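You operate a simulated robot arm through the tools that you are given. There is no shell and no other tool. Be economical: measure what you need, move in short steps, check, and stop when the job is done.

You are at the controls of a simulated two-armed robot. One attempt, no reset.

Task
Pick up the bottle marked "foam" from the top of the grey bench with one hand, pass it to the other hand and put it on the green mat. Set down upright: bottle.
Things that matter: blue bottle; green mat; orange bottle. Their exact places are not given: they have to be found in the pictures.

Only the result counts: the job must be done as asked and must still hold three seconds after the hand-in. Knocking over, shifting, dropping, spilling or breaking anything else fails it.

Robot
Two 7-joint arms with three-finger grippers on one trunk, on a base that drives. Base frame: it is fixed to the floor where the robot stands at the start and does not move with it; the origin is under the middle of the robot, x ahead of it, y to its left, z up; the surface under the hand at the start is at about z = 0.8. Readings come in m, degrees, newtons and seconds.
The left shoulder is at the start at [0.03, 0.124, 1.033], the right one opposite. With the tool pointing down near the work surface each hand reaches from about 0.1 to 0.78 m from the robot's upright axis, wherever it stands, measured 20 degrees to its own side. Places, roughly: green mat (30x18 cm) [1, -1.26, 0.9]. Payload 2.2 kg a hand.
Tool frame (each hand has its own): the origin (TCP) lies between the finger pads and is the grasp point; the fingertips stand 0.028 m ahead of it; z points along the fingers, y is the line along which they close. Largest opening 0.102 m; the body of the gripper starts 0.071 m behind the TCP.
Orientation is that of the tool frame in the base frame, as a unit quaternion [x, y, z, w]. With the fingers straight down and closing along the base's y, the tool's x points along the base's -x, its y along +y and its z along -z.

Tools
- The arms move only by the tool play_rows. It takes "left_commands", "right_commands" or both (then of equal length, played together; a hand with none holds still); each is a list of rows, each a list of 6 numbers: the shift along the tool's x, y, z in units of 250 mm (1.0 is 250 mm), then the turn, a rotation vector about the tool's x, y, z in units of 90 degrees (1.0 is 90 degrees). In form: [[x, y, z, rx, ry, rz], ...]. A call has 1 to 10 rows; each row is the pose to reach, as a shift and turn from the pose commanded when the call began, along the tool's axes at that moment. "left_jaw" and "right_jaw" are, for a hand that has rows, the closure, from 0 (fully open) to 1 (shut), set as the call begins (left out, the last holds). A call with a number of a shift or a turn outside -1 to 1 is refused whole. Rows are played at 5 a second. More than 0.05 m and 8.6 degrees between two rows, or a gripper value outside its range, and nothing of the call is played. A pose out of reach is approached as far as the arm can. The call stops where the force on the tool passes 40 N (or 10 N more than at its start, if that is more) or the arm is blocked; 0.2 s more then pass. The fingers move at their own pace and stop on an object; they squeeze with about 43 N. The grip force told is the motor's: it shows also when the fingers shut on nothing. Time passes only in rows, and 0.2 s behind the last, so rows that repeat a pose let the fingers close. It gives the time, the measured TCP pose, the force on the tool (base axes), the opening and the grip force at its end, in the units of the frame above (readings bear some noise), with the torque about the TCP (base axes, N m) and any sound that the robot's microphone picked up.
- Cameras (640 x 400 px; columns grow to the right, rows downward): "scene" is now at [0.0343, -0.0043, 1.7328]; the picture's right is [-0.03, -1.00, 0.00], its down [-0.88, 0.03, -0.48] and it looks along [0.48, -0.02, -0.88] (base axes); focal length 286 px, centre (320, 200). "left" rides on the left gripper at [0.072, 0.038, -0.086] in its tool frame; the picture's right is [-0.46, 0.89, 0.00], its down [-0.60, -0.32, -0.73] and it looks along [-0.65, -0.34, 0.68] (tool axes); focal length 256 px, centre (320, 200). "right" rides on the right gripper at [0.069, 0.044, -0.086] in its tool frame; the picture's right is [-0.53, 0.85, 0.00], its down [-0.58, -0.36, -0.73] and it looks along [-0.62, -0.39, 0.68] (tool axes); focal length 256 px, centre (320, 200).
- grab_frame(camera): a new picture of that camera. It takes no simulated time.
- lift_body(by): slides the trunk up (or, below 0, down) by that many m; the arms and the scene camera ride with it, the base frame stays. It gives what a move gives, with no picture.
- drive_base(legs): drives the robot by 1 to 6 legs, each [ahead, left, turn to the left] in m, m and degrees, along the robot's own axes; the way and the turn of a leg run together, so that a leg with both is an arc; at most 1.5 m and 180 degrees a leg. The arms and the cameras ride along, it lands a little off, and it stops where it bumps. It gives what a move gives.
- turn_head(pan, tilt): turns the head with the scene camera to pan (to the left, within 143 degrees either way) and tilt (down, from -29 to 69), counted from straight ahead of the robot. It gives what a move gives.
- measure_at(camera, pixels): for up to 12 pixels [column, row] of the newest picture of that camera ("zoom" is the newest enlarged one), the place [x, y, z] in the base frame of the surface seen there, good to about 0.002 m. It takes no simulated time.
- close_up(camera, box): a new picture of the part [left, top, right, bottom] of that camera's present view, enlarged. It takes no simulated time.
- hand_in(): hands the job in; it is judged then, once.

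Go step by step. Measure first, check grasps and placings, and put right what went wrong. The budget is 80 turns and 62 pictures, counting those below and the enlarged ones. Unless the task says otherwise, let go and move clear before handing in, and close with one line.

The tools are called after "Emit:" by a JSON object that holds its "api" and its "payload". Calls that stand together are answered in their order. play_rows: Moves the arms, as the interface text tells. Its arguments: {"type":"object","properties":{"left_commands":{"type":"array","items":{"type":"array","items":{"type":"number"}}},"left_jaw":{"type":"number"},"right_commands":{"type":"array","items":{"type":"array","items":{"type":"number"}}},"right_jaw":{"type":"number"}},"required":[]} The other tools are called the same way: lift_body (by) slides the trunk up or down; drive_base (legs) drives the base; turn_head (pan, tilt) turns the head that bears the scene camera; grab_frame (camera) takes a picture; measure_at (camera, pixels) gives the place of the surface under pixels of a picture; close_up (camera, box) takes an enlarged picture of a part of a camera's view; hand_in () hands the job in.

At the start:

```text
time_s: 0.0
left_eef_pos: [0.4925, 0.0313, 1.0395]
left_tcp_rot: [-0.001, 1.0, 0.001, 0.001]
left_wrist_force: [-0.2, 0.8, 0.1]
left_torque: [0.01, 0.01, -0.02]
left_grip_width: 0.102
left_grip_force: 0.0
right_eef_pos: [0.4198, -0.2585, 1.0745]
right_tcp_rot: [0.0, 1.0, -0.001, 0.0]
right_wrist_force: [-0.1, -0.7, 0.1]
right_torque: [-0.01, 0.03, 0.08]
right_grip_width: 0.1019
right_grip_force: 0.0
trunk travel left (down, up): [-0.275, 0.265]
robot x, y, heading: [0.0013, -0.0008, 0.1]
head pan, tilt: [-2.0, 61.6]
```

scene: 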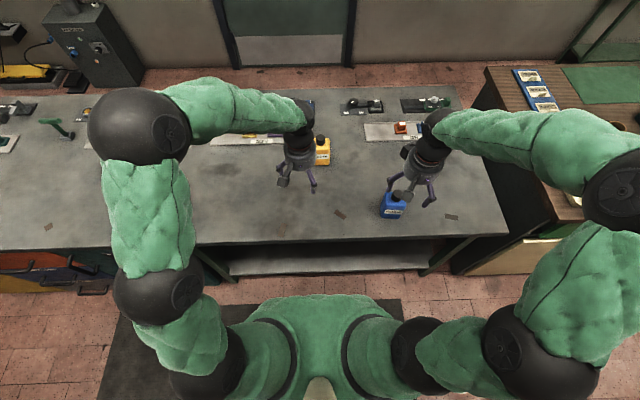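
right: 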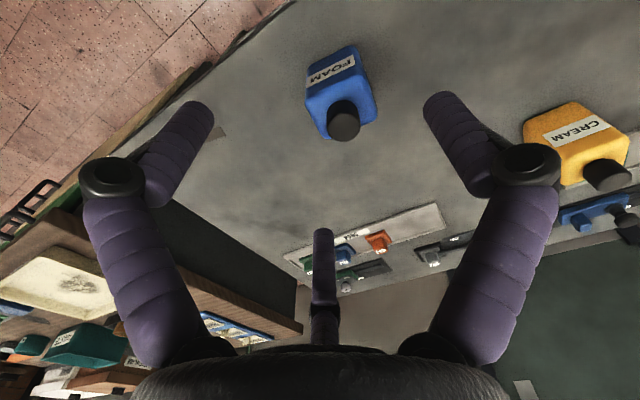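
left: 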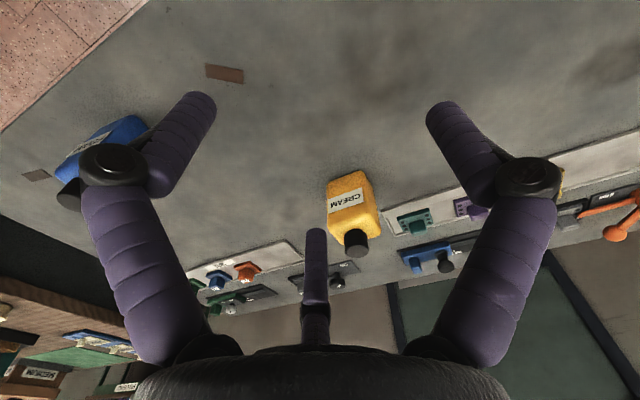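

The blue bottle in the scene picture near (392,205) reads FOAM, seen also at (342,90) in the right hand's picture. I measure it and look closer.

Emit:
{"api": "close_up", "payload": {"camera": "scene", "box": [340, 140, 460, 240]}}

Emit:
{"api": "measure_at", "payload": {"camera": "right", "pixels": [[345, 118], [311, 86], [354, 50], [374, 96], [325, 132], [240, 200], [575, 140], [330, 70]]}}

Emit:
{"api": "measure_at", "payload": {"camera": "scene", "pixels": [[600, 85], [565, 68], [590, 103], [545, 90], [400, 222], [322, 150], [550, 185], [500, 130]]}}

```text
4.00 times, centred on (400, 190) of scene
```

zoom: 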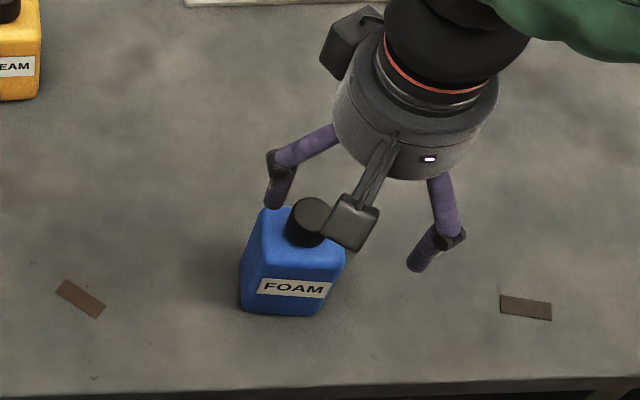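

```text
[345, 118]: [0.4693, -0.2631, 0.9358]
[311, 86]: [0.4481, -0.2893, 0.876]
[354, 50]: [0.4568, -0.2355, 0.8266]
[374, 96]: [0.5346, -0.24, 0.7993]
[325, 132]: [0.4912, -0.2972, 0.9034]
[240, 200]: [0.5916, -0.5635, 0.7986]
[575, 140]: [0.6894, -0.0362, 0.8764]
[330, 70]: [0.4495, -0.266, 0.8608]
```

```text
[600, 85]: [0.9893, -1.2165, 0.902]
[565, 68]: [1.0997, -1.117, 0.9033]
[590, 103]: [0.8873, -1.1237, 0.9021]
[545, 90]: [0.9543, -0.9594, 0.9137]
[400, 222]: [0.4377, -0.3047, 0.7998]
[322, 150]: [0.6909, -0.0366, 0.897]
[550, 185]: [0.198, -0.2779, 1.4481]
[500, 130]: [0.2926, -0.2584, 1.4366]
```

FOAM is the blue bottle, body around x 0.45–0.50, y −0.30…−0.235, with its cap top near z 0.94. I take finer measurements on the zoom and the right camera.

Emit:
{"api": "close_up", "payload": {"camera": "right", "box": [270, 30, 410, 150]}}

Emit:
{"api": "measure_at", "payload": {"camera": "zoom", "pixels": [[320, 200], [200, 200], [400, 200], [340, 330], [350, 300], [440, 270]]}}

Emit:
{"api": "close_up", "payload": {"camera": "scene", "box": [360, 180, 420, 230]}}

Emit:
{"api": "measure_at", "payload": {"camera": "zoom", "pixels": [[320, 200], [300, 130], [230, 160], [420, 240], [210, 230], [330, 220]]}}

```text
3.33 times, centred on (340, 90) of right
```

zoom: 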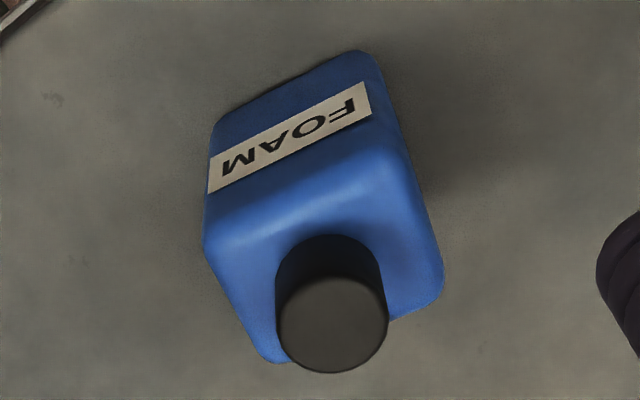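

```text
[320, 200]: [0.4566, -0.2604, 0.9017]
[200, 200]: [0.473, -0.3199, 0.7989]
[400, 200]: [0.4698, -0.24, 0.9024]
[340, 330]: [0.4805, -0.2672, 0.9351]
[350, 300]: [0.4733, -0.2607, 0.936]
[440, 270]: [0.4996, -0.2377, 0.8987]
```

```text
8.00 times, centred on (390, 205) of scene
```

zoom: 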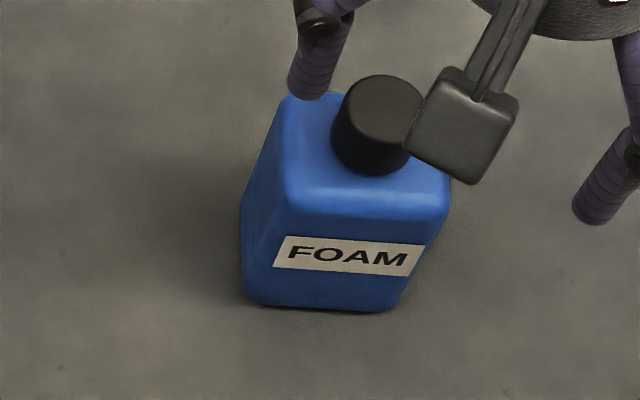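

```text
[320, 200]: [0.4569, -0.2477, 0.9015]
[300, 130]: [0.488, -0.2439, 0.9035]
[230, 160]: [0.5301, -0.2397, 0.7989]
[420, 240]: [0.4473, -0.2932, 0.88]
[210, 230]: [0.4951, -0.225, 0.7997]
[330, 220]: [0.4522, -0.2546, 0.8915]
```

The bottle stands on z 0.80, with body about 5×6 cm, shoulder at 0.902, cap about 33 mm wide up to 0.936, and is yawed roughly −9°. The plan is for the left hand to take the body from its left side, the right hand to take the cap from above, then place with the right. I check the yaw and move the right hand clear while the left starts turning.

Emit:
{"api": "measure_at", "payload": {"camera": "zoom", "pixels": [[285, 270], [340, 277], [395, 282], [290, 225], [425, 232], [280, 180], [300, 110], [440, 200], [378, 100], [345, 110], [415, 110], [260, 240]]}}

Emit:
{"api": "play_rows", "payload": {"left_commands": [[0, 0.02, -0.024, 0.0455, 0.0532, -0.0714], [0, 0.04, -0.048, 0.091, 0.1064, -0.1429], [0, 0.06, -0.072, 0.1364, 0.1596, -0.2143], [0, 0.08, -0.096, 0.1819, 0.2128, -0.2858], [0, 0.1, -0.12, 0.2274, 0.266, -0.3572], [0, 0.12, -0.144, 0.2729, 0.3192, -0.4286], [0, 0.14, -0.168, 0.3184, 0.3724, -0.5001], [0, 0.16, -0.192, 0.3638, 0.4256, -0.5715], [0, 0.18, -0.216, 0.4093, 0.4788, -0.643], [0, 0.2, -0.24, 0.4548, 0.532, -0.7144]], "right_commands": [[0, 0, -0.15, 0, 0, 0], [0, 0, -0.3, 0, 0, 0], [0.06, -0.14, -0.3, 0, 0, 0], [0.12, -0.28, -0.3, 0, 0, 0], [0.18, -0.42, -0.3, 0, 0, 0], [0.24, -0.56, -0.3, 0, 0, 0], [0.24, -0.56, -0.3, 0, 0, 0], [0.24, -0.56, -0.3, 0, 0, 0], [0.24, -0.56, -0.3, 0, 0, 0], [0.24, -0.56, -0.3, 0, 0, 0]], "left_jaw": 0}}

```text
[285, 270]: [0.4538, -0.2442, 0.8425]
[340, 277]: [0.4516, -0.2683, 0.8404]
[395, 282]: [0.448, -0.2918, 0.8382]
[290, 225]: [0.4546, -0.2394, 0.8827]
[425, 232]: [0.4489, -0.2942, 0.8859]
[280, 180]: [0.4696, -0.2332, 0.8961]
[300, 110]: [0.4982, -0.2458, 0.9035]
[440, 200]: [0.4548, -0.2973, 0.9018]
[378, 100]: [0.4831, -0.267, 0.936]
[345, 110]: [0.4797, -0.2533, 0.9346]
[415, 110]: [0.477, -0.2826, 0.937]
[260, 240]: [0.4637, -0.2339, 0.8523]
```

```text
refused: row 1 steps farther than a row can; nothing moved
```

A row's turn was 9°, slightly over the limit; yaw reads about −7°, centre about (0.477, −0.267). I replay with smaller steps.

Emit:
{"api": "play_rows", "payload": {"left_commands": [[0, 0.02, -0.024, 0.0428, 0.05, -0.0672], [0, 0.04, -0.048, 0.0855, 0.1, -0.1343], [0, 0.06, -0.072, 0.1283, 0.15, -0.2015], [0, 0.08, -0.096, 0.171, 0.2, -0.2686], [0, 0.1, -0.12, 0.2138, 0.25, -0.3358], [0, 0.12, -0.144, 0.2565, 0.3, -0.4029], [0, 0.14, -0.168, 0.2993, 0.35, -0.4701], [0, 0.16, -0.192, 0.342, 0.4, -0.5372], [0, 0.18, -0.216, 0.3848, 0.45, -0.6044], [0, 0.2, -0.24, 0.4275, 0.5, -0.6715]], "right_commands": [[0, 0, -0.15, 0, 0, 0], [0, 0, -0.3, 0, 0, 0], [0.06, -0.14, -0.3, 0, 0, 0], [0.12, -0.28, -0.3, 0, 0, 0], [0.18, -0.42, -0.3, 0, 0, 0], [0.24, -0.56, -0.3, 0, 0, 0], [0.24, -0.56, -0.3, 0, 0, 0], [0.24, -0.56, -0.3, 0, 0, 0], [0.24, -0.56, -0.3, 0, 0, 0], [0.24, -0.56, -0.3, 0, 0, 0]], "left_jaw": 0}}

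```text
time_s: 2.2
left_eef_pos: [0.4934, 0.0832, 1.0997]
left_tcp_rot: [-0.482, 0.738, -0.307, -0.358]
left_wrist_force: [-0.1, -0.2, 0.4]
left_torque: [0.01, 0.0, 0.02]
left_grip_width: 0.102
left_grip_force: 0.0
right_eef_pos: [0.3604, -0.4001, 1.1499]
right_tcp_rot: [0.0, 1.0, 0.0, 0.0]
right_wrist_force: [0.7, -0.4, 0.5]
right_torque: [0.01, 0.03, 0.04]
right_grip_width: 0.1019
right_grip_force: 0.2
trunk travel left (down, up): [-0.275, 0.265]
robot x, y, heading: [-0.0001, 0.0013, -0.3]
head pan, tilt: [-2.0, 61.6]
```

Both hands moved cleanly. I finish the last 15.6° of the left hand's turn.

Emit:
{"api": "play_rows", "payload": {"left_commands": [[0, 0, 0, 0.0394, 0.0461, -0.0619], [0, 0, 0, 0.0788, 0.0922, -0.1238], [0, 0, 0, 0.0788, 0.0922, -0.1238]]}}

Emit:
{"api": "grab_frame", "payload": {"camera": "scene"}}

Emit:
{"api": "grab_frame", "payload": {"camera": "left"}}

```text
time_s: 3.0
left_eef_pos: [0.4931, 0.0819, 1.1011]
left_tcp_rot: [-0.548, 0.641, -0.349, -0.409]
left_wrist_force: [0.1, 0.3, -0.5]
left_torque: [-0.03, 0.02, 0.0]
left_grip_width: 0.102
left_grip_force: 0.0
right_eef_pos: [0.3592, -0.3992, 1.1493]
right_tcp_rot: [0.0, 1.0, 0.0, 0.0]
right_wrist_force: [-0.3, 0.2, -0.4]
right_torque: [0.0, -0.02, -0.03]
right_grip_width: 0.1019
right_grip_force: 0.0
trunk travel left (down, up): [-0.275, 0.265]
robot x, y, heading: [-0.0004, 0.0019, 0.0]
head pan, tilt: [-2.0, 61.6]
```

```text
55 pictures are left
```

scene: 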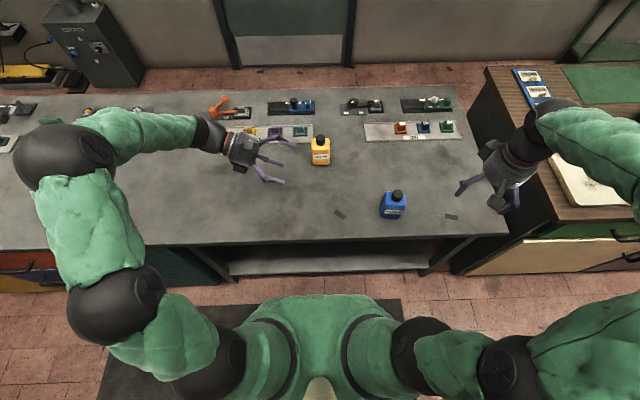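

```text
54 pictures are left
```

left: 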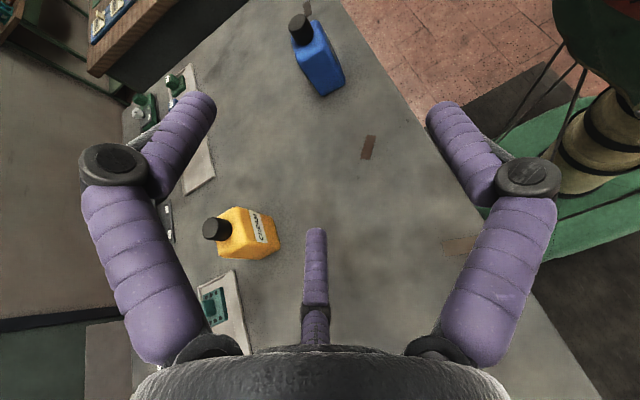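

The blue bottle is unobstructed at (392,205) in the scene view. I zoom on the left gripper to understand the shape of its fingers.

Emit:
{"api": "close_up", "payload": {"camera": "scene", "box": [190, 100, 310, 200]}}

Emit:
{"api": "close_up", "payload": {"camera": "left", "box": [240, 200, 400, 360]}}

Emit:
{"api": "measure_at", "payload": {"camera": "left", "pixels": [[316, 240], [316, 270], [316, 325], [205, 105], [435, 115]]}}

```text
4.00 times, centred on (250, 150) of scene
```

zoom: 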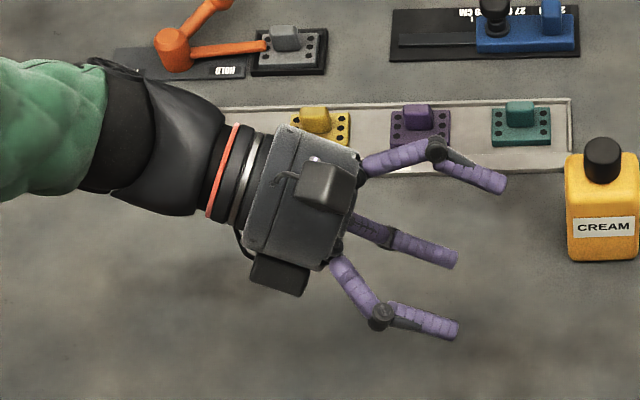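

```text
2.50 times, centred on (320, 280) of left
```

zoom: 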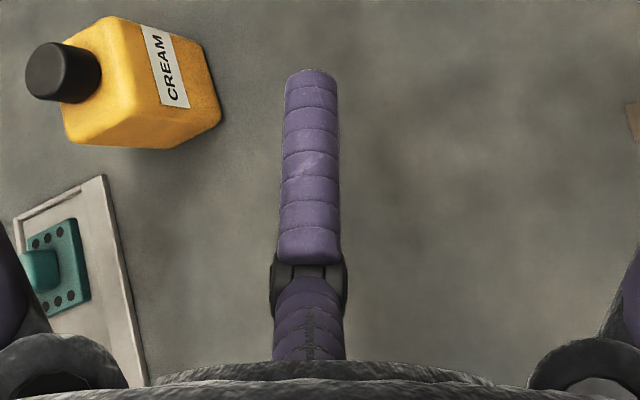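

```text
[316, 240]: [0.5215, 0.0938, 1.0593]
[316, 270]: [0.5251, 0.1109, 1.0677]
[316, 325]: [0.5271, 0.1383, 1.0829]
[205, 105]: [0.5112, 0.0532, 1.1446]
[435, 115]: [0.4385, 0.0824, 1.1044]
```

The gripper looks like it has three fingers: the tips measured lie about 120° apart around the TCP. I close the left hand on air to see how they actually move.

Emit:
{"api": "play_rows", "payload": {"left_commands": [[0, 0, 0, 0, 0, 0], [0, 0, 0, 0, 0, 0], [0, 0, 0, 0, 0, 0]], "left_jaw": 0.5}}

Emit:
{"api": "grab_frame", "payload": {"camera": "left"}}

Emit:
{"api": "close_up", "payload": {"camera": "scene", "box": [190, 100, 310, 200]}}

```text
time_s: 3.8
left_eef_pos: [0.4928, 0.0817, 1.1013]
left_tcp_rot: [-0.548, 0.641, -0.349, -0.408]
left_wrist_force: [-0.1, 0.8, 0.6]
left_torque: [0.01, -0.01, -0.03]
left_grip_width: 0.0511
left_grip_force: 0.0
right_eef_pos: [0.3596, -0.3988, 1.1495]
right_tcp_rot: [0.001, 1.0, 0.0, 0.0]
right_wrist_force: [-0.2, -0.1, 0.6]
right_torque: [-0.03, -0.02, 0.01]
right_grip_width: 0.102
right_grip_force: 0.2
trunk travel left (down, up): [-0.275, 0.265]
robot x, y, heading: [0.0029, 0.0014, 0.1]
head pan, tilt: [-2.0, 61.6]
```

```text
51 pictures are left
```

left: 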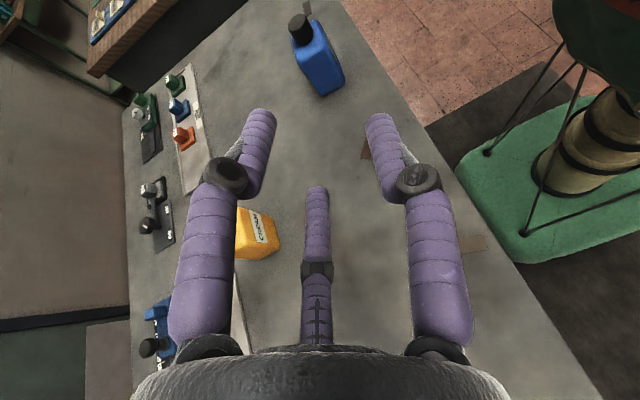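

```text
4.00 times, centred on (250, 150) of scene
```

zoom: 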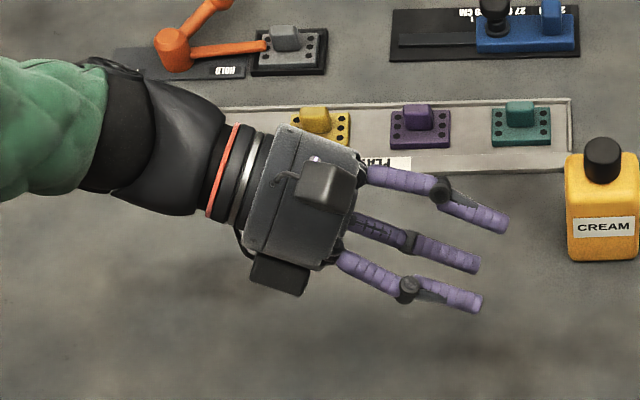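

The visible gripper is three-fingered although the spec says two, so I'll test which one is physical by lowering the hand beside the bottle over bare bench. First I move to a pre-grasp point about 15 cm to the bottle's left.

Emit:
{"api": "play_rows", "payload": {"left_commands": [[-0.0047, -0.0221, 0.1473, 0, 0, 0], [-0.0095, -0.0443, 0.2947, 0, 0, 0], [-0.0142, -0.0664, 0.442, 0, 0, 0], [-0.0189, -0.0885, 0.5893, 0, 0, 0], [-0.0237, -0.1107, 0.7367, 0, 0, 0], [-0.0284, -0.1328, 0.884, 0, 0, 0], [-0.0284, -0.1328, 0.884, 0, 0, 0]], "left_jaw": 0}}

Emit:
{"api": "grab_frame", "payload": {"camera": "scene"}}

```text
time_s: 5.4
left_eef_pos: [0.4945, -0.1171, 1.0008]
left_tcp_rot: [-0.548, 0.641, -0.35, -0.408]
left_wrist_force: [0.3, -1.1, 0.7]
left_torque: [0.03, 0.01, 0.01]
left_grip_width: 0.102
left_grip_force: 0.1
right_eef_pos: [0.3597, -0.3992, 1.1502]
right_tcp_rot: [0.0, 1.0, 0.0, 0.0]
right_wrist_force: [0.0, 0.4, -0.5]
right_torque: [0.02, -0.02, -0.02]
right_grip_width: 0.102
right_grip_force: 0.0
trunk travel left (down, up): [-0.275, 0.265]
robot x, y, heading: [-0.0008, 0.0, 0.2]
head pan, tilt: [-2.0, 61.6]
```

```text
49 pictures are left
```

scene: 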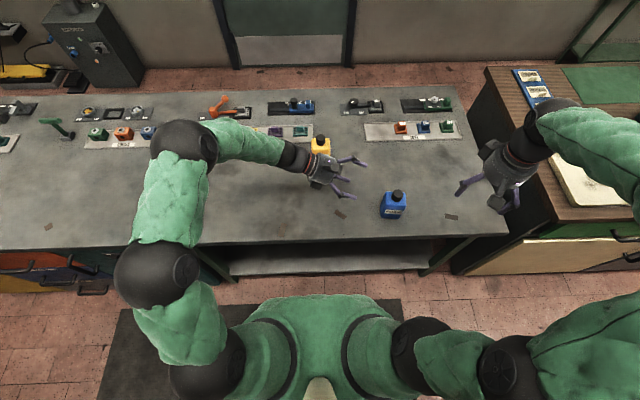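

The left hand is beside the bottle, clear of the orange one. I descend slowly to z 0.855 and watch the force.

Emit:
{"api": "play_rows", "payload": {"left_commands": [[-0.066, 0, 0.031, 0, 0, 0], [-0.132, 0, 0.062, 0, 0, 0], [-0.198, 0, 0.0925, 0, 0, 0], [-0.264, 0, 0.1235, 0, 0, 0], [-0.33, 0, 0.154, 0, 0, 0], [-0.396, 0, 0.185, 0, 0, 0], [-0.44, 0, 0.206, 0, 0, 0], [-0.475, 0, 0.222, 0, 0, 0], [-0.505, 0, 0.236, 0, 0, 0], [-0.529, 0, 0.247, 0, 0, 0]]}}

Emit:
{"api": "close_up", "payload": {"camera": "scene", "box": [290, 120, 430, 240]}}

Emit:
{"api": "grab_frame", "payload": {"camera": "left"}}

```text
time_s: 7.6
left_eef_pos: [0.4974, -0.1163, 0.8549]
left_tcp_rot: [-0.548, 0.642, -0.35, -0.407]
left_wrist_force: [3.2, 1.9, 5.2]
left_torque: [0.03, -0.49, 0.2]
left_grip_width: 0.1029
left_grip_force: 0.1
right_eef_pos: [0.3599, -0.3994, 1.1487]
right_tcp_rot: [0.0, 1.0, 0.0, -0.001]
right_wrist_force: [0.2, 0.0, 0.2]
right_torque: [0.0, -0.02, -0.03]
right_grip_width: 0.1021
right_grip_force: 0.0
trunk travel left (down, up): [-0.275, 0.265]
robot x, y, heading: [0.0024, 0.0009, -0.1]
head pan, tilt: [-2.0, 61.6]
```

```text
3.33 times, centred on (360, 180) of scene
```

zoom: 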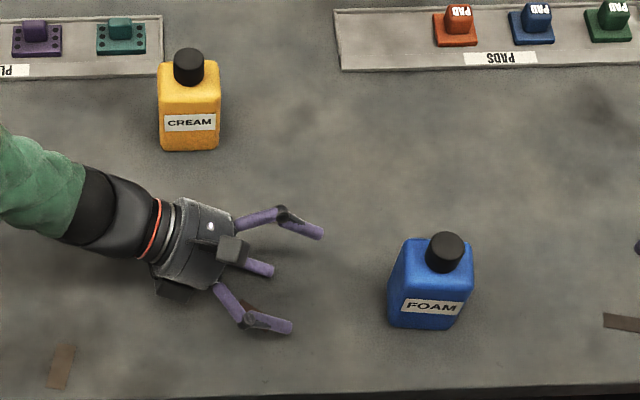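

```text
47 pictures are left
```

left: 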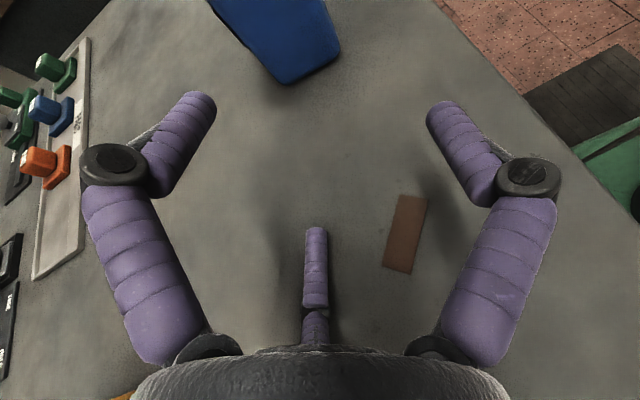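

At z 0.855 a 5 N upward force appears with torque, matching the lower "third" finger touching the bench, so the three fingers are real. I raise by 12 mm, flatten the tilt to about 12° and line up in x.

Emit:
{"api": "play_rows", "payload": {"left_commands": [[0.039, -0.0652, -0.0296, 0, 0, 0], [0.039, -0.0652, -0.0296, 0, 0.0722, 0], [0.039, -0.0652, -0.0296, 0, 0.1444, 0], [0.039, -0.0652, -0.0296, 0, 0.1444, 0]]}}

Emit:
{"api": "grab_frame", "payload": {"camera": "left"}}

Emit:
{"api": "measure_at", "payload": {"camera": "left", "pixels": [[200, 97], [216, 104], [440, 104], [428, 112], [316, 232], [316, 260]]}}

```text
time_s: 8.6
left_eef_pos: [0.5121, -0.1162, 0.8667]
left_tcp_rot: [-0.505, 0.592, -0.408, -0.478]
left_wrist_force: [-0.3, -0.3, 0.3]
left_torque: [0.01, 0.04, 0.05]
left_grip_width: 0.102
left_grip_force: 0.0
right_eef_pos: [0.3598, -0.3994, 1.1489]
right_tcp_rot: [0.0, 1.0, 0.0, 0.0]
right_wrist_force: [1.5, 0.2, 0.0]
right_torque: [0.03, 0.0, -0.01]
right_grip_width: 0.102
right_grip_force: 0.1
trunk travel left (down, up): [-0.275, 0.265]
robot x, y, heading: [-0.0, 0.0002, -0.1]
head pan, tilt: [-2.0, 61.6]
```

```text
46 pictures are left
```

left: 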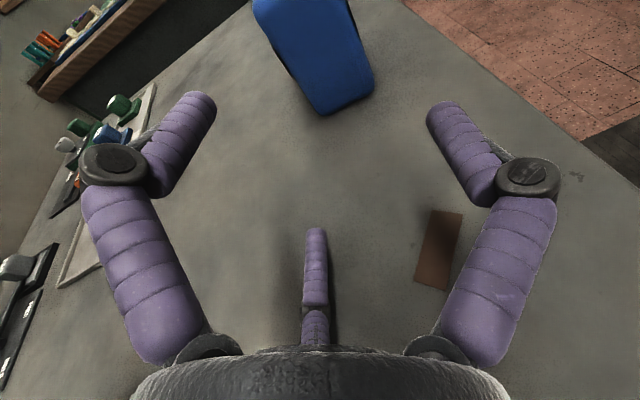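

```text
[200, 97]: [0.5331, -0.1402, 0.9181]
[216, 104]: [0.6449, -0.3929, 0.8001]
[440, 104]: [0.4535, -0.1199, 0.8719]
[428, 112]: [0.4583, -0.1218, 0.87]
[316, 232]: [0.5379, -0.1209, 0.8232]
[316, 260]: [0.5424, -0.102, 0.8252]
```

No contact now; fingertips measured at B z 0.918, C z 0.823, A x 0.458. I advance to roughly half-enclose the bottle and check.

Emit:
{"api": "play_rows", "payload": {"left_commands": [[0.0225, -0.0021, 0.1059, 0, 0, 0], [0.045, -0.0041, 0.2119, 0, 0, 0], [0.0676, -0.0062, 0.3178, 0, 0, 0], [0.09, -0.0083, 0.4237, 0, 0, 0]]}}

Emit:
{"api": "grab_frame", "payload": {"camera": "left"}}

Emit:
{"api": "close_up", "payload": {"camera": "scene", "box": [310, 130, 430, 230]}}

```text
time_s: 9.6
left_eef_pos: [0.4973, -0.2249, 0.8671]
left_tcp_rot: [-0.506, 0.59, -0.41, -0.478]
left_wrist_force: [0.9, -0.5, 0.4]
left_torque: [0.0, 0.01, -0.01]
left_grip_width: 0.1019
left_grip_force: 0.1
right_eef_pos: [0.3609, -0.3998, 1.1497]
right_tcp_rot: [0.0, 1.0, 0.001, 0.0]
right_wrist_force: [-0.1, -0.7, -0.2]
right_torque: [0.02, 0.02, 0.0]
right_grip_width: 0.1021
right_grip_force: 0.1
trunk travel left (down, up): [-0.275, 0.265]
robot x, y, heading: [0.0014, -0.0002, -0.1]
head pan, tilt: [-2.0, 61.6]
```

```text
45 pictures are left
```

left: 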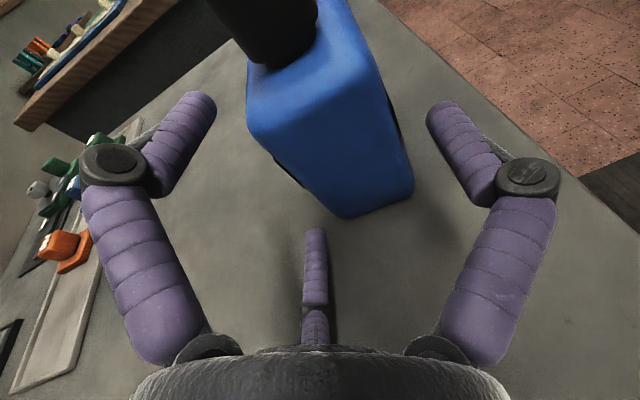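

```text
4.00 times, centred on (370, 180) of scene
```

zoom: 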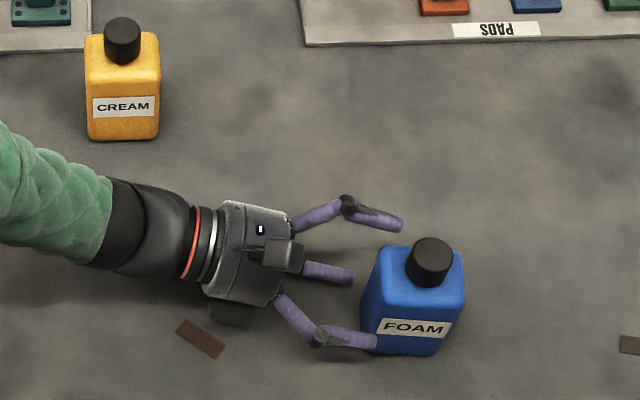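

The bottle is between the fingers; I measure its near edges to make sure the lower finger passes behind it.

Emit:
{"api": "measure_at", "payload": {"camera": "left", "pixels": [[252, 125], [290, 170], [305, 186], [335, 208], [345, 214], [375, 208], [408, 190], [405, 165], [350, 60], [300, 110], [316, 232], [316, 245]]}}

Emit:
{"api": "close_up", "payload": {"camera": "left", "box": [230, 90, 430, 250]}}

```text
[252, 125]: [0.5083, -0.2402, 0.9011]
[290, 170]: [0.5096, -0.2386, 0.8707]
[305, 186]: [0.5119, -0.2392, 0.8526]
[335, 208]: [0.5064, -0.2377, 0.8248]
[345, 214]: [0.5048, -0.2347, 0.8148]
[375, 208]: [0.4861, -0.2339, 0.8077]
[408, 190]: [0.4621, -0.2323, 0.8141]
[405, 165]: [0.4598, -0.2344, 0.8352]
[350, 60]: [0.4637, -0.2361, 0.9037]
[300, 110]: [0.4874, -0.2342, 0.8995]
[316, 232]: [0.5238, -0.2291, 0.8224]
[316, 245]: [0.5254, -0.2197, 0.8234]
```

```text
2.50 times, centred on (330, 170) of left
```

zoom: 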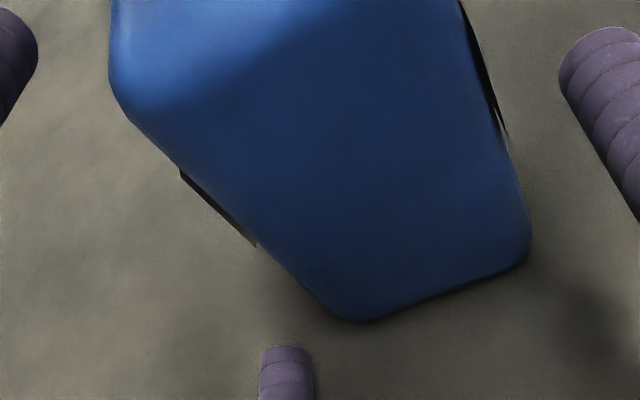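

The rear face is at x≈0.510, front ≈0.455 (depth 5.6 cm), and the fingers straddle it with margin. I close slightly (jaw 0.1), finish the advance and lower 10 mm so the upper finger lands below the shoulder.

Emit:
{"api": "play_rows", "payload": {"left_commands": [[0, 0, 0, 0, 0, 0], [0.0151, -0.0014, 0.0706, 0, 0, 0], [0.0301, -0.0027, 0.1413, 0, 0, 0], [0.0452, -0.0041, 0.2119, 0, 0, 0], [0.0257, -0.0041, 0.216, 0, 0, 0], [0.0062, -0.0041, 0.2202, 0, 0, 0]], "left_jaw": 0.1}}

Emit:
{"api": "grab_frame", "payload": {"camera": "left"}}

Emit:
{"api": "close_up", "payload": {"camera": "scene", "box": [330, 150, 450, 250]}}

```text
time_s: 11.0
left_eef_pos: [0.4893, -0.2786, 0.8572]
left_tcp_rot: [-0.505, 0.591, -0.409, -0.478]
left_wrist_force: [0.3, 0.5, 0.5]
left_torque: [0.02, 0.03, -0.09]
left_grip_width: 0.0921
left_grip_force: 0.9
right_eef_pos: [0.3617, -0.4001, 1.1499]
right_tcp_rot: [0.0, 1.0, 0.001, 0.0]
right_wrist_force: [0.9, -0.2, -0.1]
right_torque: [-0.03, 0.03, 0.01]
right_grip_width: 0.102
right_grip_force: 0.1
trunk travel left (down, up): [-0.275, 0.265]
robot x, y, heading: [-0.0008, -0.0006, -0.2]
head pan, tilt: [-2.0, 61.6]
```

```text
42 pictures are left
```

left: 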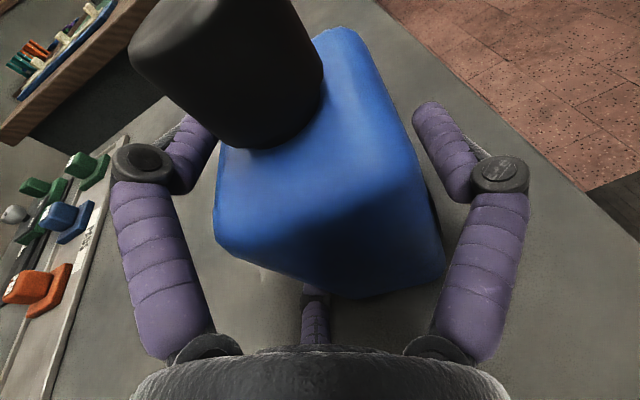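

```text
4.00 times, centred on (390, 200) of scene
```

zoom: 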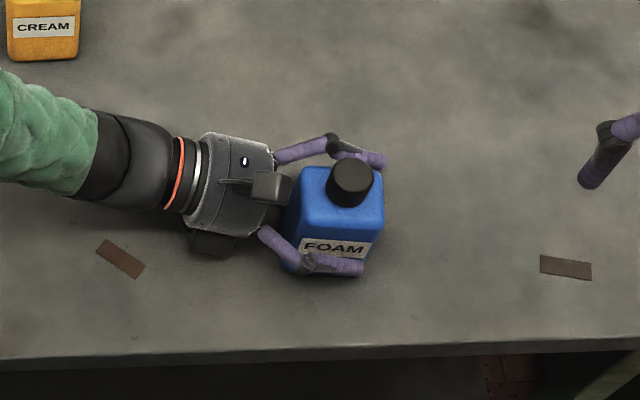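

The bottle is enclosed without contact (forces ≈0). I close gently to jaw 0.35 first.

Emit:
{"api": "play_rows", "payload": {"left_commands": [[0, 0, 0, 0, 0, 0], [0, 0, 0, 0, 0, 0], [0, 0, 0, 0, 0, 0]], "left_jaw": 0.35}}

Emit:
{"api": "grab_frame", "payload": {"camera": "left"}}

```text
time_s: 11.8
left_eef_pos: [0.49, -0.2774, 0.8567]
left_tcp_rot: [-0.505, 0.591, -0.41, -0.477]
left_wrist_force: [0.2, 1.4, 7.6]
left_torque: [0.07, 0.37, 0.0]
left_grip_width: 0.0814
left_grip_force: 43.1
right_eef_pos: [0.3606, -0.3994, 1.1506]
right_tcp_rot: [0.0, 1.0, 0.0, 0.0]
right_wrist_force: [-1.0, 0.5, -0.1]
right_torque: [-0.04, -0.01, 0.01]
right_grip_width: 0.102
right_grip_force: 0.1
trunk travel left (down, up): [-0.275, 0.265]
robot x, y, heading: [-0.0002, -0.0009, 0.2]
head pan, tilt: [-2.0, 61.6]
```

```text
40 pictures are left
```

left: 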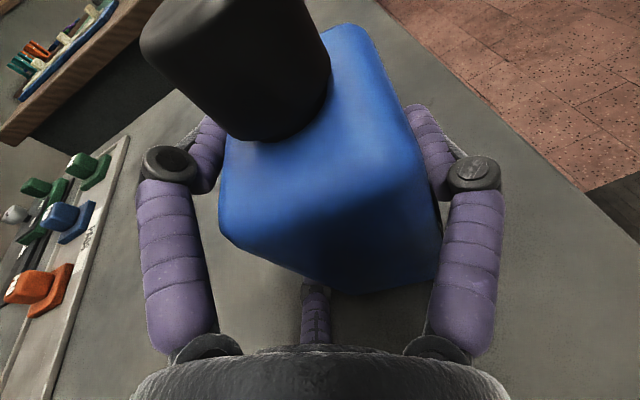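

Grip force is 43 N at width 0.081, with 7.6 N upward on the hand; the upper finger may sit on the rounded shoulder. I check where the fingers touch.

Emit:
{"api": "close_up", "payload": {"camera": "scene", "box": [370, 175, 430, 225]}}

Emit:
{"api": "measure_at", "payload": {"camera": "left", "pixels": [[208, 130], [205, 160], [220, 150], [424, 120], [435, 160], [318, 320], [260, 150], [350, 60]]}}

```text
8.00 times, centred on (400, 200) of scene
```

zoom: 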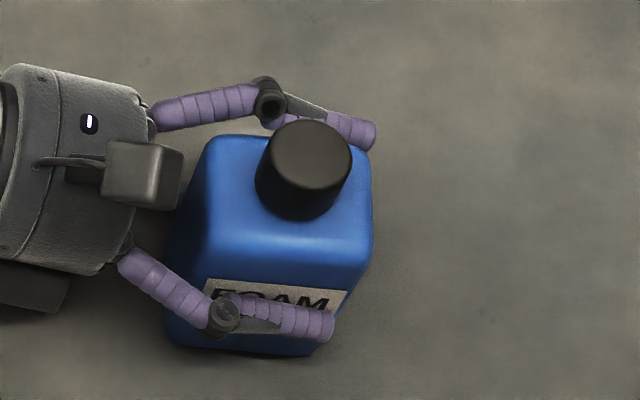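

```text
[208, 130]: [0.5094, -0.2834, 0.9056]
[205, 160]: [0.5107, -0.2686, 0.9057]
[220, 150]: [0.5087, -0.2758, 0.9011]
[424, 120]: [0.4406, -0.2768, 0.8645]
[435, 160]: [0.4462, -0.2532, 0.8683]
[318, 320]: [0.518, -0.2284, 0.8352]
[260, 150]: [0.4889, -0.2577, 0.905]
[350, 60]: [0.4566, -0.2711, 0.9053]
```

The upper finger sits right at the shoulder edge but the grip is firm. I test with a small 15 mm lift.

Emit:
{"api": "play_rows", "payload": {"left_commands": [[0, 0, 0, 0, 0, 0], [0.0293, 0, -0.0062, 0, 0, 0], [0.0587, 0, -0.0125, 0, 0, 0], [0.0587, 0, -0.0125, 0, 0, 0]], "left_jaw": 0.6}}

Emit:
{"api": "close_up", "payload": {"camera": "scene", "box": [360, 165, 432, 225]}}

Emit:
{"api": "grab_frame", "payload": {"camera": "left"}}

Emit:
{"api": "measure_at", "payload": {"camera": "left", "pixels": [[260, 150], [350, 60], [300, 160], [250, 70], [230, 20], [380, 90], [230, 160]]}}

```text
time_s: 12.8
left_eef_pos: [0.4871, -0.2785, 0.8718]
left_tcp_rot: [-0.505, 0.592, -0.407, -0.478]
left_wrist_force: [-0.1, 0.6, -4.2]
left_torque: [-0.03, -0.03, -0.01]
left_grip_width: 0.0815
left_grip_force: 42.9
right_eef_pos: [0.3603, -0.4002, 1.1502]
right_tcp_rot: [-0.001, 1.0, 0.0, 0.0]
right_wrist_force: [0.2, 0.3, 0.1]
right_torque: [0.01, -0.01, 0.01]
right_grip_width: 0.1019
right_grip_force: 0.1
trunk travel left (down, up): [-0.275, 0.265]
robot x, y, heading: [0.0002, 0.0014, 0.2]
head pan, tilt: [-2.0, 61.6]
```

```text
6.67 times, centred on (396, 195) of scene
```

zoom: 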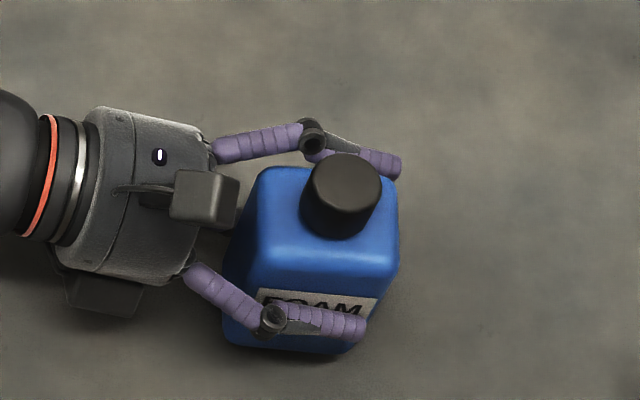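

```text
37 pictures are left
```

left: 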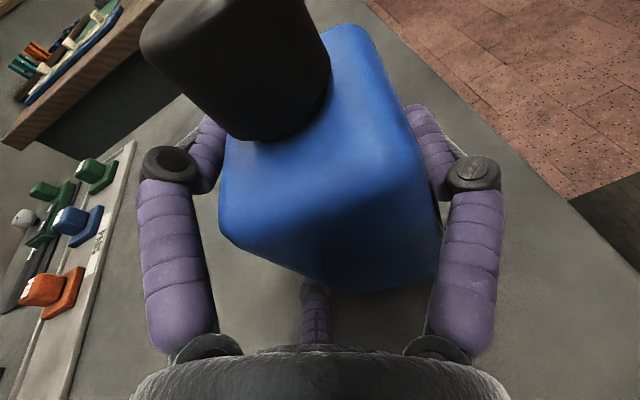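

```text
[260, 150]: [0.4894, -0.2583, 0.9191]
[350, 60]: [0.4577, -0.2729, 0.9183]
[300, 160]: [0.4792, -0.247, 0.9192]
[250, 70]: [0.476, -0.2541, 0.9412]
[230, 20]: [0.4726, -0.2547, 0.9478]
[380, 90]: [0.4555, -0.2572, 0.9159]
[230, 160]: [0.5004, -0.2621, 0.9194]
```

The bottle lifted level (shoulder 0.919 everywhere), weight about 4 N, firm grip. I lift it another 13 cm while the right hand rises, turns 60° so its fingers avoid the left hand's parts, and half-closes.

Emit:
{"api": "play_rows", "payload": {"left_commands": [[0.0636, 0, -0.0135, 0, 0, 0], [0.1272, 0, -0.027, 0, 0, 0], [0.1907, 0, -0.0406, 0, 0, 0], [0.2543, 0, -0.0541, 0, 0, 0], [0.3179, 0, -0.0676, 0, 0, 0], [0.3815, 0, -0.0811, 0, 0, 0], [0.445, 0, -0.0947, 0, 0, 0], [0.5086, 0, -0.1082, 0, 0, 0], [0.5086, 0, -0.1082, 0, 0, 0]], "right_commands": [[0, 0, -0.04, 0, 0, -0.0833], [0, 0, -0.08, 0, 0, -0.1667], [0, 0, -0.12, 0, 0, -0.25], [0, 0, -0.16, 0, 0, -0.3333], [0, 0, -0.2, 0, 0, -0.4167], [0, 0, -0.24, 0, 0, -0.5], [0, 0, -0.28, 0, 0, -0.5833], [0, 0, -0.32, 0, 0, -0.6667], [0, 0, -0.32, 0, 0, -0.6667]], "right_jaw": 0.3}}

Emit:
{"api": "grab_frame", "payload": {"camera": "scene"}}

Emit:
{"api": "close_up", "payload": {"camera": "scene", "box": [340, 130, 460, 230]}}

Emit:
{"api": "grab_frame", "payload": {"camera": "right"}}

```text
time_s: 14.8
left_eef_pos: [0.4898, -0.2788, 1.0017]
left_tcp_rot: [-0.505, 0.591, -0.408, -0.479]
left_wrist_force: [-0.2, 0.2, -3.2]
left_torque: [-0.01, -0.03, 0.0]
left_grip_width: 0.081
left_grip_force: 43.1
right_eef_pos: [0.3607, -0.3991, 1.2289]
right_tcp_rot: [-0.501, 0.866, 0.0, -0.001]
right_wrist_force: [-0.3, 0.0, -0.4]
right_torque: [0.0, 0.04, 0.0]
right_grip_width: 0.0711
right_grip_force: 0.0
trunk travel left (down, up): [-0.275, 0.265]
robot x, y, heading: [0.0038, -0.0, -0.0]
head pan, tilt: [-2.0, 61.6]
```

```text
36 pictures are left
```

scene: 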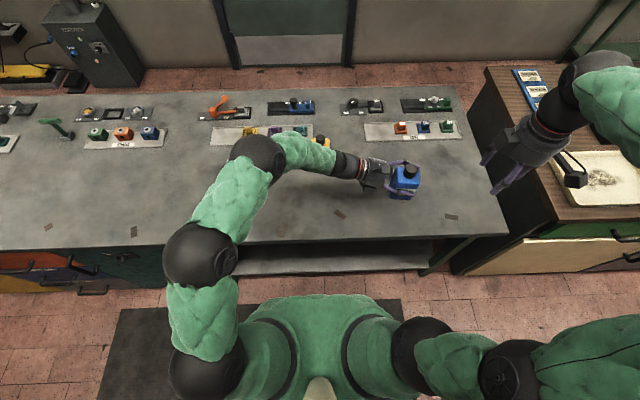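

```text
4.00 times, centred on (400, 180) of scene
```

zoom: 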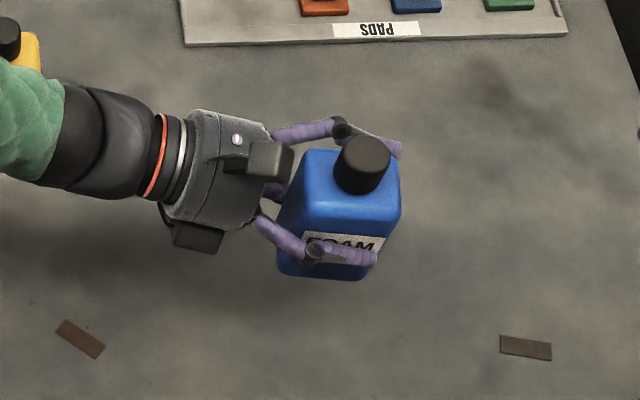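

```text
34 pictures are left
```

right: 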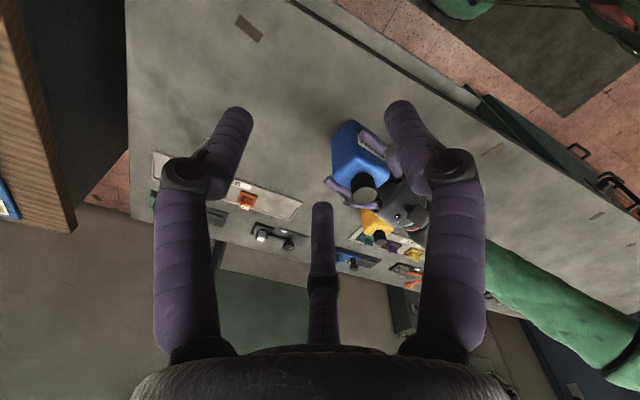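

The bottle is held upright at height. I measure the cap top centre and nearby left-hand parts.

Emit:
{"api": "measure_at", "payload": {"camera": "zoom", "pixels": [[366, 153], [345, 155], [386, 155], [366, 139], [364, 168], [338, 128], [395, 150], [270, 160], [252, 155], [290, 150], [330, 200], [385, 205]]}}

```text
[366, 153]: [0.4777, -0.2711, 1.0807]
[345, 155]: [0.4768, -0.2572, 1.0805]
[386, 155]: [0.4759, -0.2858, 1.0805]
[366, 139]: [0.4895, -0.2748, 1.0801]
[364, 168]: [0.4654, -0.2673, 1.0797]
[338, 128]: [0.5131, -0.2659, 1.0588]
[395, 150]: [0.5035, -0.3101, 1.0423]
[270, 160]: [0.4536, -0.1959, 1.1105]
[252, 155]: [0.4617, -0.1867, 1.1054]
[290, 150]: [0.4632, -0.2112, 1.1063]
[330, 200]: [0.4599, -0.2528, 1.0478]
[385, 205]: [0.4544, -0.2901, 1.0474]
```

Cap centre is at (0.477, −0.271), top 1.080, shoulder 1.048. I bring the right hand above the cap at z≈1.17.

Emit:
{"api": "play_rows", "payload": {"right_commands": [[-0.1353, -0.0293, 0.048, 0, 0, 0], [-0.2706, -0.0586, 0.096, 0, 0, 0], [-0.4058, -0.088, 0.144, 0, 0, 0], [-0.5411, -0.1173, 0.192, 0, 0, 0], [-0.6764, -0.1466, 0.24, 0, 0, 0], [-0.6764, -0.1466, 0.24, 0, 0, 0]]}}

Emit:
{"api": "grab_frame", "payload": {"camera": "right"}}

Emit:
{"api": "close_up", "payload": {"camera": "scene", "box": [340, 110, 484, 230]}}

```text
time_s: 16.2
left_eef_pos: [0.489, -0.2789, 1.002]
left_tcp_rot: [-0.505, 0.592, -0.408, -0.478]
left_wrist_force: [0.1, -0.7, -3.3]
left_torque: [0.0, -0.04, 0.0]
left_grip_width: 0.0811
left_grip_force: 43.1
right_eef_pos: [0.476, -0.2705, 1.1712]
right_tcp_rot: [-0.5, 0.866, 0.001, 0.0]
right_wrist_force: [1.4, -0.5, -0.4]
right_torque: [-0.03, -0.01, -0.01]
right_grip_width: 0.0712
right_grip_force: 0.0
trunk travel left (down, up): [-0.275, 0.265]
robot x, y, heading: [-0.0016, -0.0018, 0.4]
head pan, tilt: [-2.0, 61.6]
```

```text
33 pictures are left
```

right: 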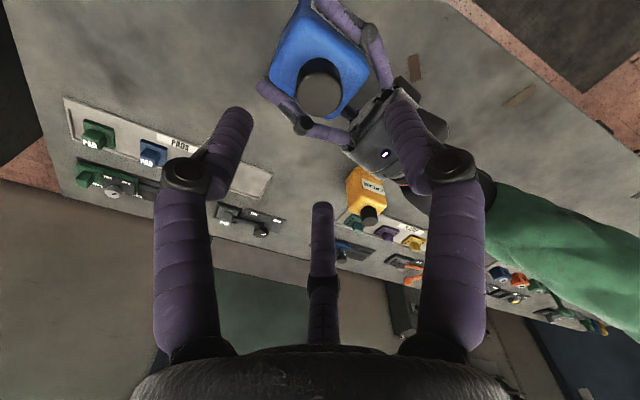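

```text
3.33 times, centred on (412, 170) of scene
```

zoom: 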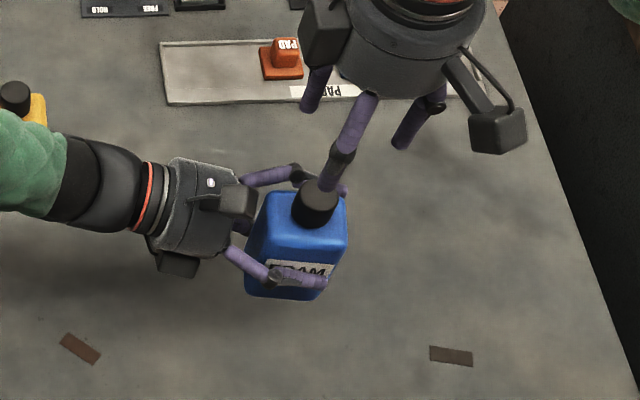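

The right hand is centred above the cap at (0.476, −0.2705). I lower 5 cm and check the gap to the left camera housing.

Emit:
{"api": "play_rows", "payload": {"right_commands": [[-0.002, 0.001, 0.08, 0, 0, 0], [-0.002, 0.001, 0.14, 0, 0, 0], [-0.002, 0.001, 0.2, 0, 0, 0], [-0.002, 0.001, 0.2, 0, 0, 0]]}}

Emit:
{"api": "grab_frame", "payload": {"camera": "right"}}

Emit:
{"api": "grab_frame", "payload": {"camera": "left"}}

```text
time_s: 17.2
left_eef_pos: [0.4893, -0.2773, 1.0011]
left_tcp_rot: [-0.506, 0.591, -0.408, -0.478]
left_wrist_force: [-0.3, -0.5, -4.7]
left_torque: [-0.04, -0.07, -0.01]
left_grip_width: 0.0811
left_grip_force: 43.0
right_eef_pos: [0.4757, -0.2715, 1.1209]
right_tcp_rot: [-0.5, 0.866, 0.0, 0.0]
right_wrist_force: [-0.3, -0.2, 0.5]
right_torque: [-0.04, 0.02, -0.03]
right_grip_width: 0.0715
right_grip_force: 0.2
trunk travel left (down, up): [-0.275, 0.265]
robot x, y, heading: [0.0018, -0.0002, 0.1]
head pan, tilt: [-2.0, 61.6]
```

```text
31 pictures are left
```

right: 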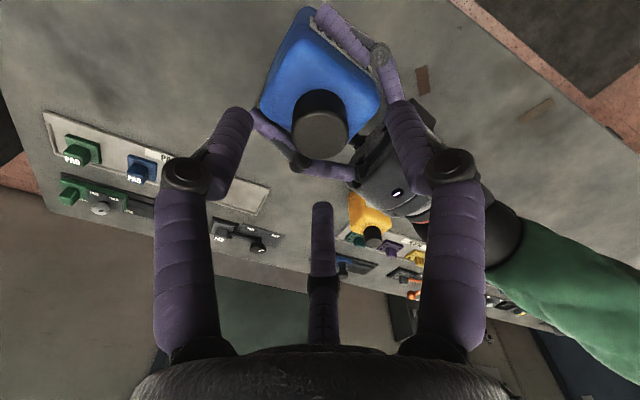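

```text
30 pictures are left
```

left: 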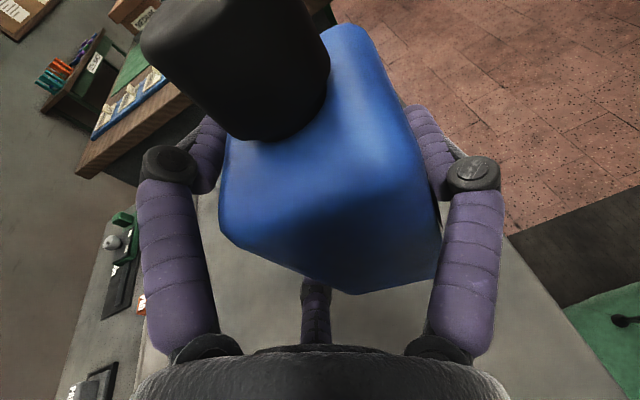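

The cap sits between the right fingers with no contact. I lower the last 32 mm.

Emit:
{"api": "play_rows", "payload": {"right_commands": [[-0.003, -0.003, 0.04, 0, 0, 0], [-0.003, -0.003, 0.08, 0, 0, 0], [-0.003, -0.003, 0.11, 0, 0, 0], [-0.003, -0.003, 0.128, 0, 0, 0], [-0.003, -0.003, 0.128, 0, 0, 0]]}}

Emit:
{"api": "grab_frame", "payload": {"camera": "right"}}

Emit:
{"api": "close_up", "payload": {"camera": "scene", "box": [350, 110, 470, 210]}}

```text
time_s: 18.4
left_eef_pos: [0.4909, -0.2787, 1.0015]
left_tcp_rot: [-0.505, 0.591, -0.408, -0.479]
left_wrist_force: [0.0, -0.5, -4.9]
left_torque: [-0.02, -0.04, 0.02]
left_grip_width: 0.0812
left_grip_force: 43.3
right_eef_pos: [0.4775, -0.269, 1.0881]
right_tcp_rot: [-0.5, 0.866, 0.0, -0.001]
right_wrist_force: [-0.7, 0.2, -0.1]
right_torque: [0.0, -0.01, -0.01]
right_grip_width: 0.0715
right_grip_force: 0.0
trunk travel left (down, up): [-0.275, 0.265]
robot x, y, heading: [-0.0005, -0.0015, -0.1]
head pan, tilt: [-2.0, 61.6]
```

```text
29 pictures are left
```

right: 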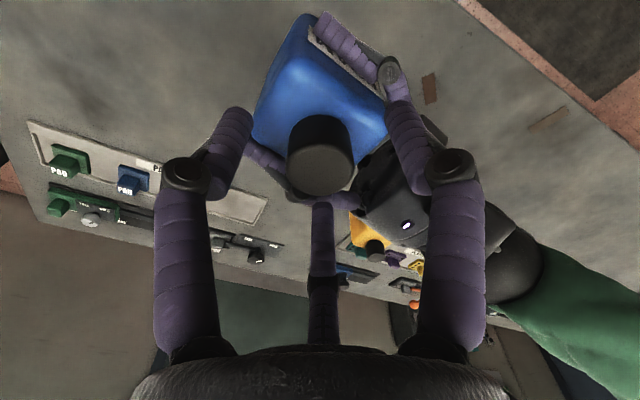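

```text
4.00 times, centred on (410, 160) of scene
```

zoom: 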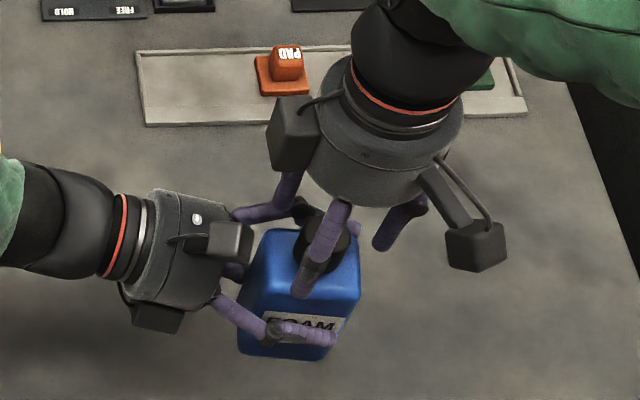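

The cap is centred between the three right fingers (cap top at (322,170), TCP projects to about (320,173) at that height). I close the right hand on it.

Emit:
{"api": "play_rows", "payload": {"right_commands": [[0, 0, 0, 0, 0, 0], [0, 0, 0, 0, 0, 0], [0, 0, 0, 0, 0, 0], [0, 0, 0, 0, 0, 0]], "right_jaw": 0.85}}

Emit:
{"api": "grab_frame", "payload": {"camera": "right"}}

```text
time_s: 19.4
left_eef_pos: [0.4898, -0.2787, 1.0022]
left_tcp_rot: [-0.505, 0.591, -0.408, -0.479]
left_wrist_force: [-10.9, -2.3, -2.9]
left_torque: [0.24, -0.65, 0.4]
left_grip_width: 0.0811
left_grip_force: 43.3
right_eef_pos: [0.4797, -0.2706, 1.0894]
right_tcp_rot: [-0.5, 0.866, -0.001, 0.001]
right_wrist_force: [10.1, 1.7, -0.7]
right_torque: [-0.04, -0.33, -0.28]
right_grip_width: 0.0372
right_grip_force: 42.7
trunk travel left (down, up): [-0.275, 0.265]
robot x, y, heading: [0.0014, -0.0007, 0.1]
head pan, tilt: [-2.0, 61.6]
```

```text
27 pictures are left
```

right: 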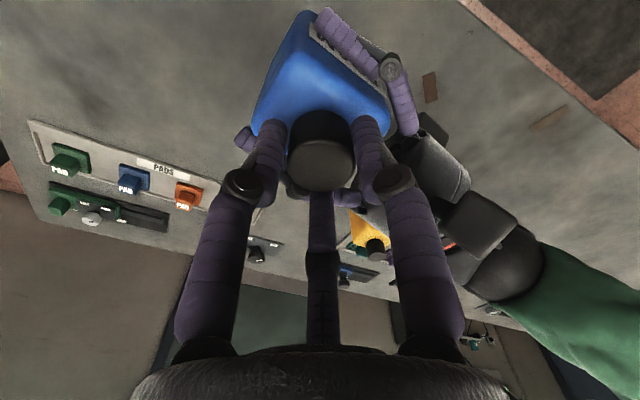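

The right hand has the cap (width 0.037, 43 N) with a 10 N side load in x. I shift the right hand 3 mm in +x to relieve it before the left lets go.

Emit:
{"api": "play_rows", "payload": {"right_commands": [[-0.006, -0.0104, 0, 0, 0, 0], [-0.006, -0.0104, 0, 0, 0, 0]]}}

```text
time_s: 20.0
left_eef_pos: [0.4895, -0.278, 1.0002]
left_tcp_rot: [-0.506, 0.591, -0.408, -0.478]
left_wrist_force: [5.2, -5.5, -13.0]
left_torque: [-0.39, 0.5, 0.0]
left_grip_width: 0.0811
left_grip_force: 42.8
right_eef_pos: [0.4803, -0.2703, 1.0893]
right_tcp_rot: [-0.5, 0.866, 0.0, -0.001]
right_wrist_force: [-3.9, 6.8, 9.4]
right_torque: [0.86, -0.32, 0.05]
right_grip_width: 0.0369
right_grip_force: 42.5
trunk travel left (down, up): [-0.275, 0.265]
robot x, y, heading: [0.0002, 0.0041, 0.3]
head pan, tilt: [-2.0, 61.6]
```

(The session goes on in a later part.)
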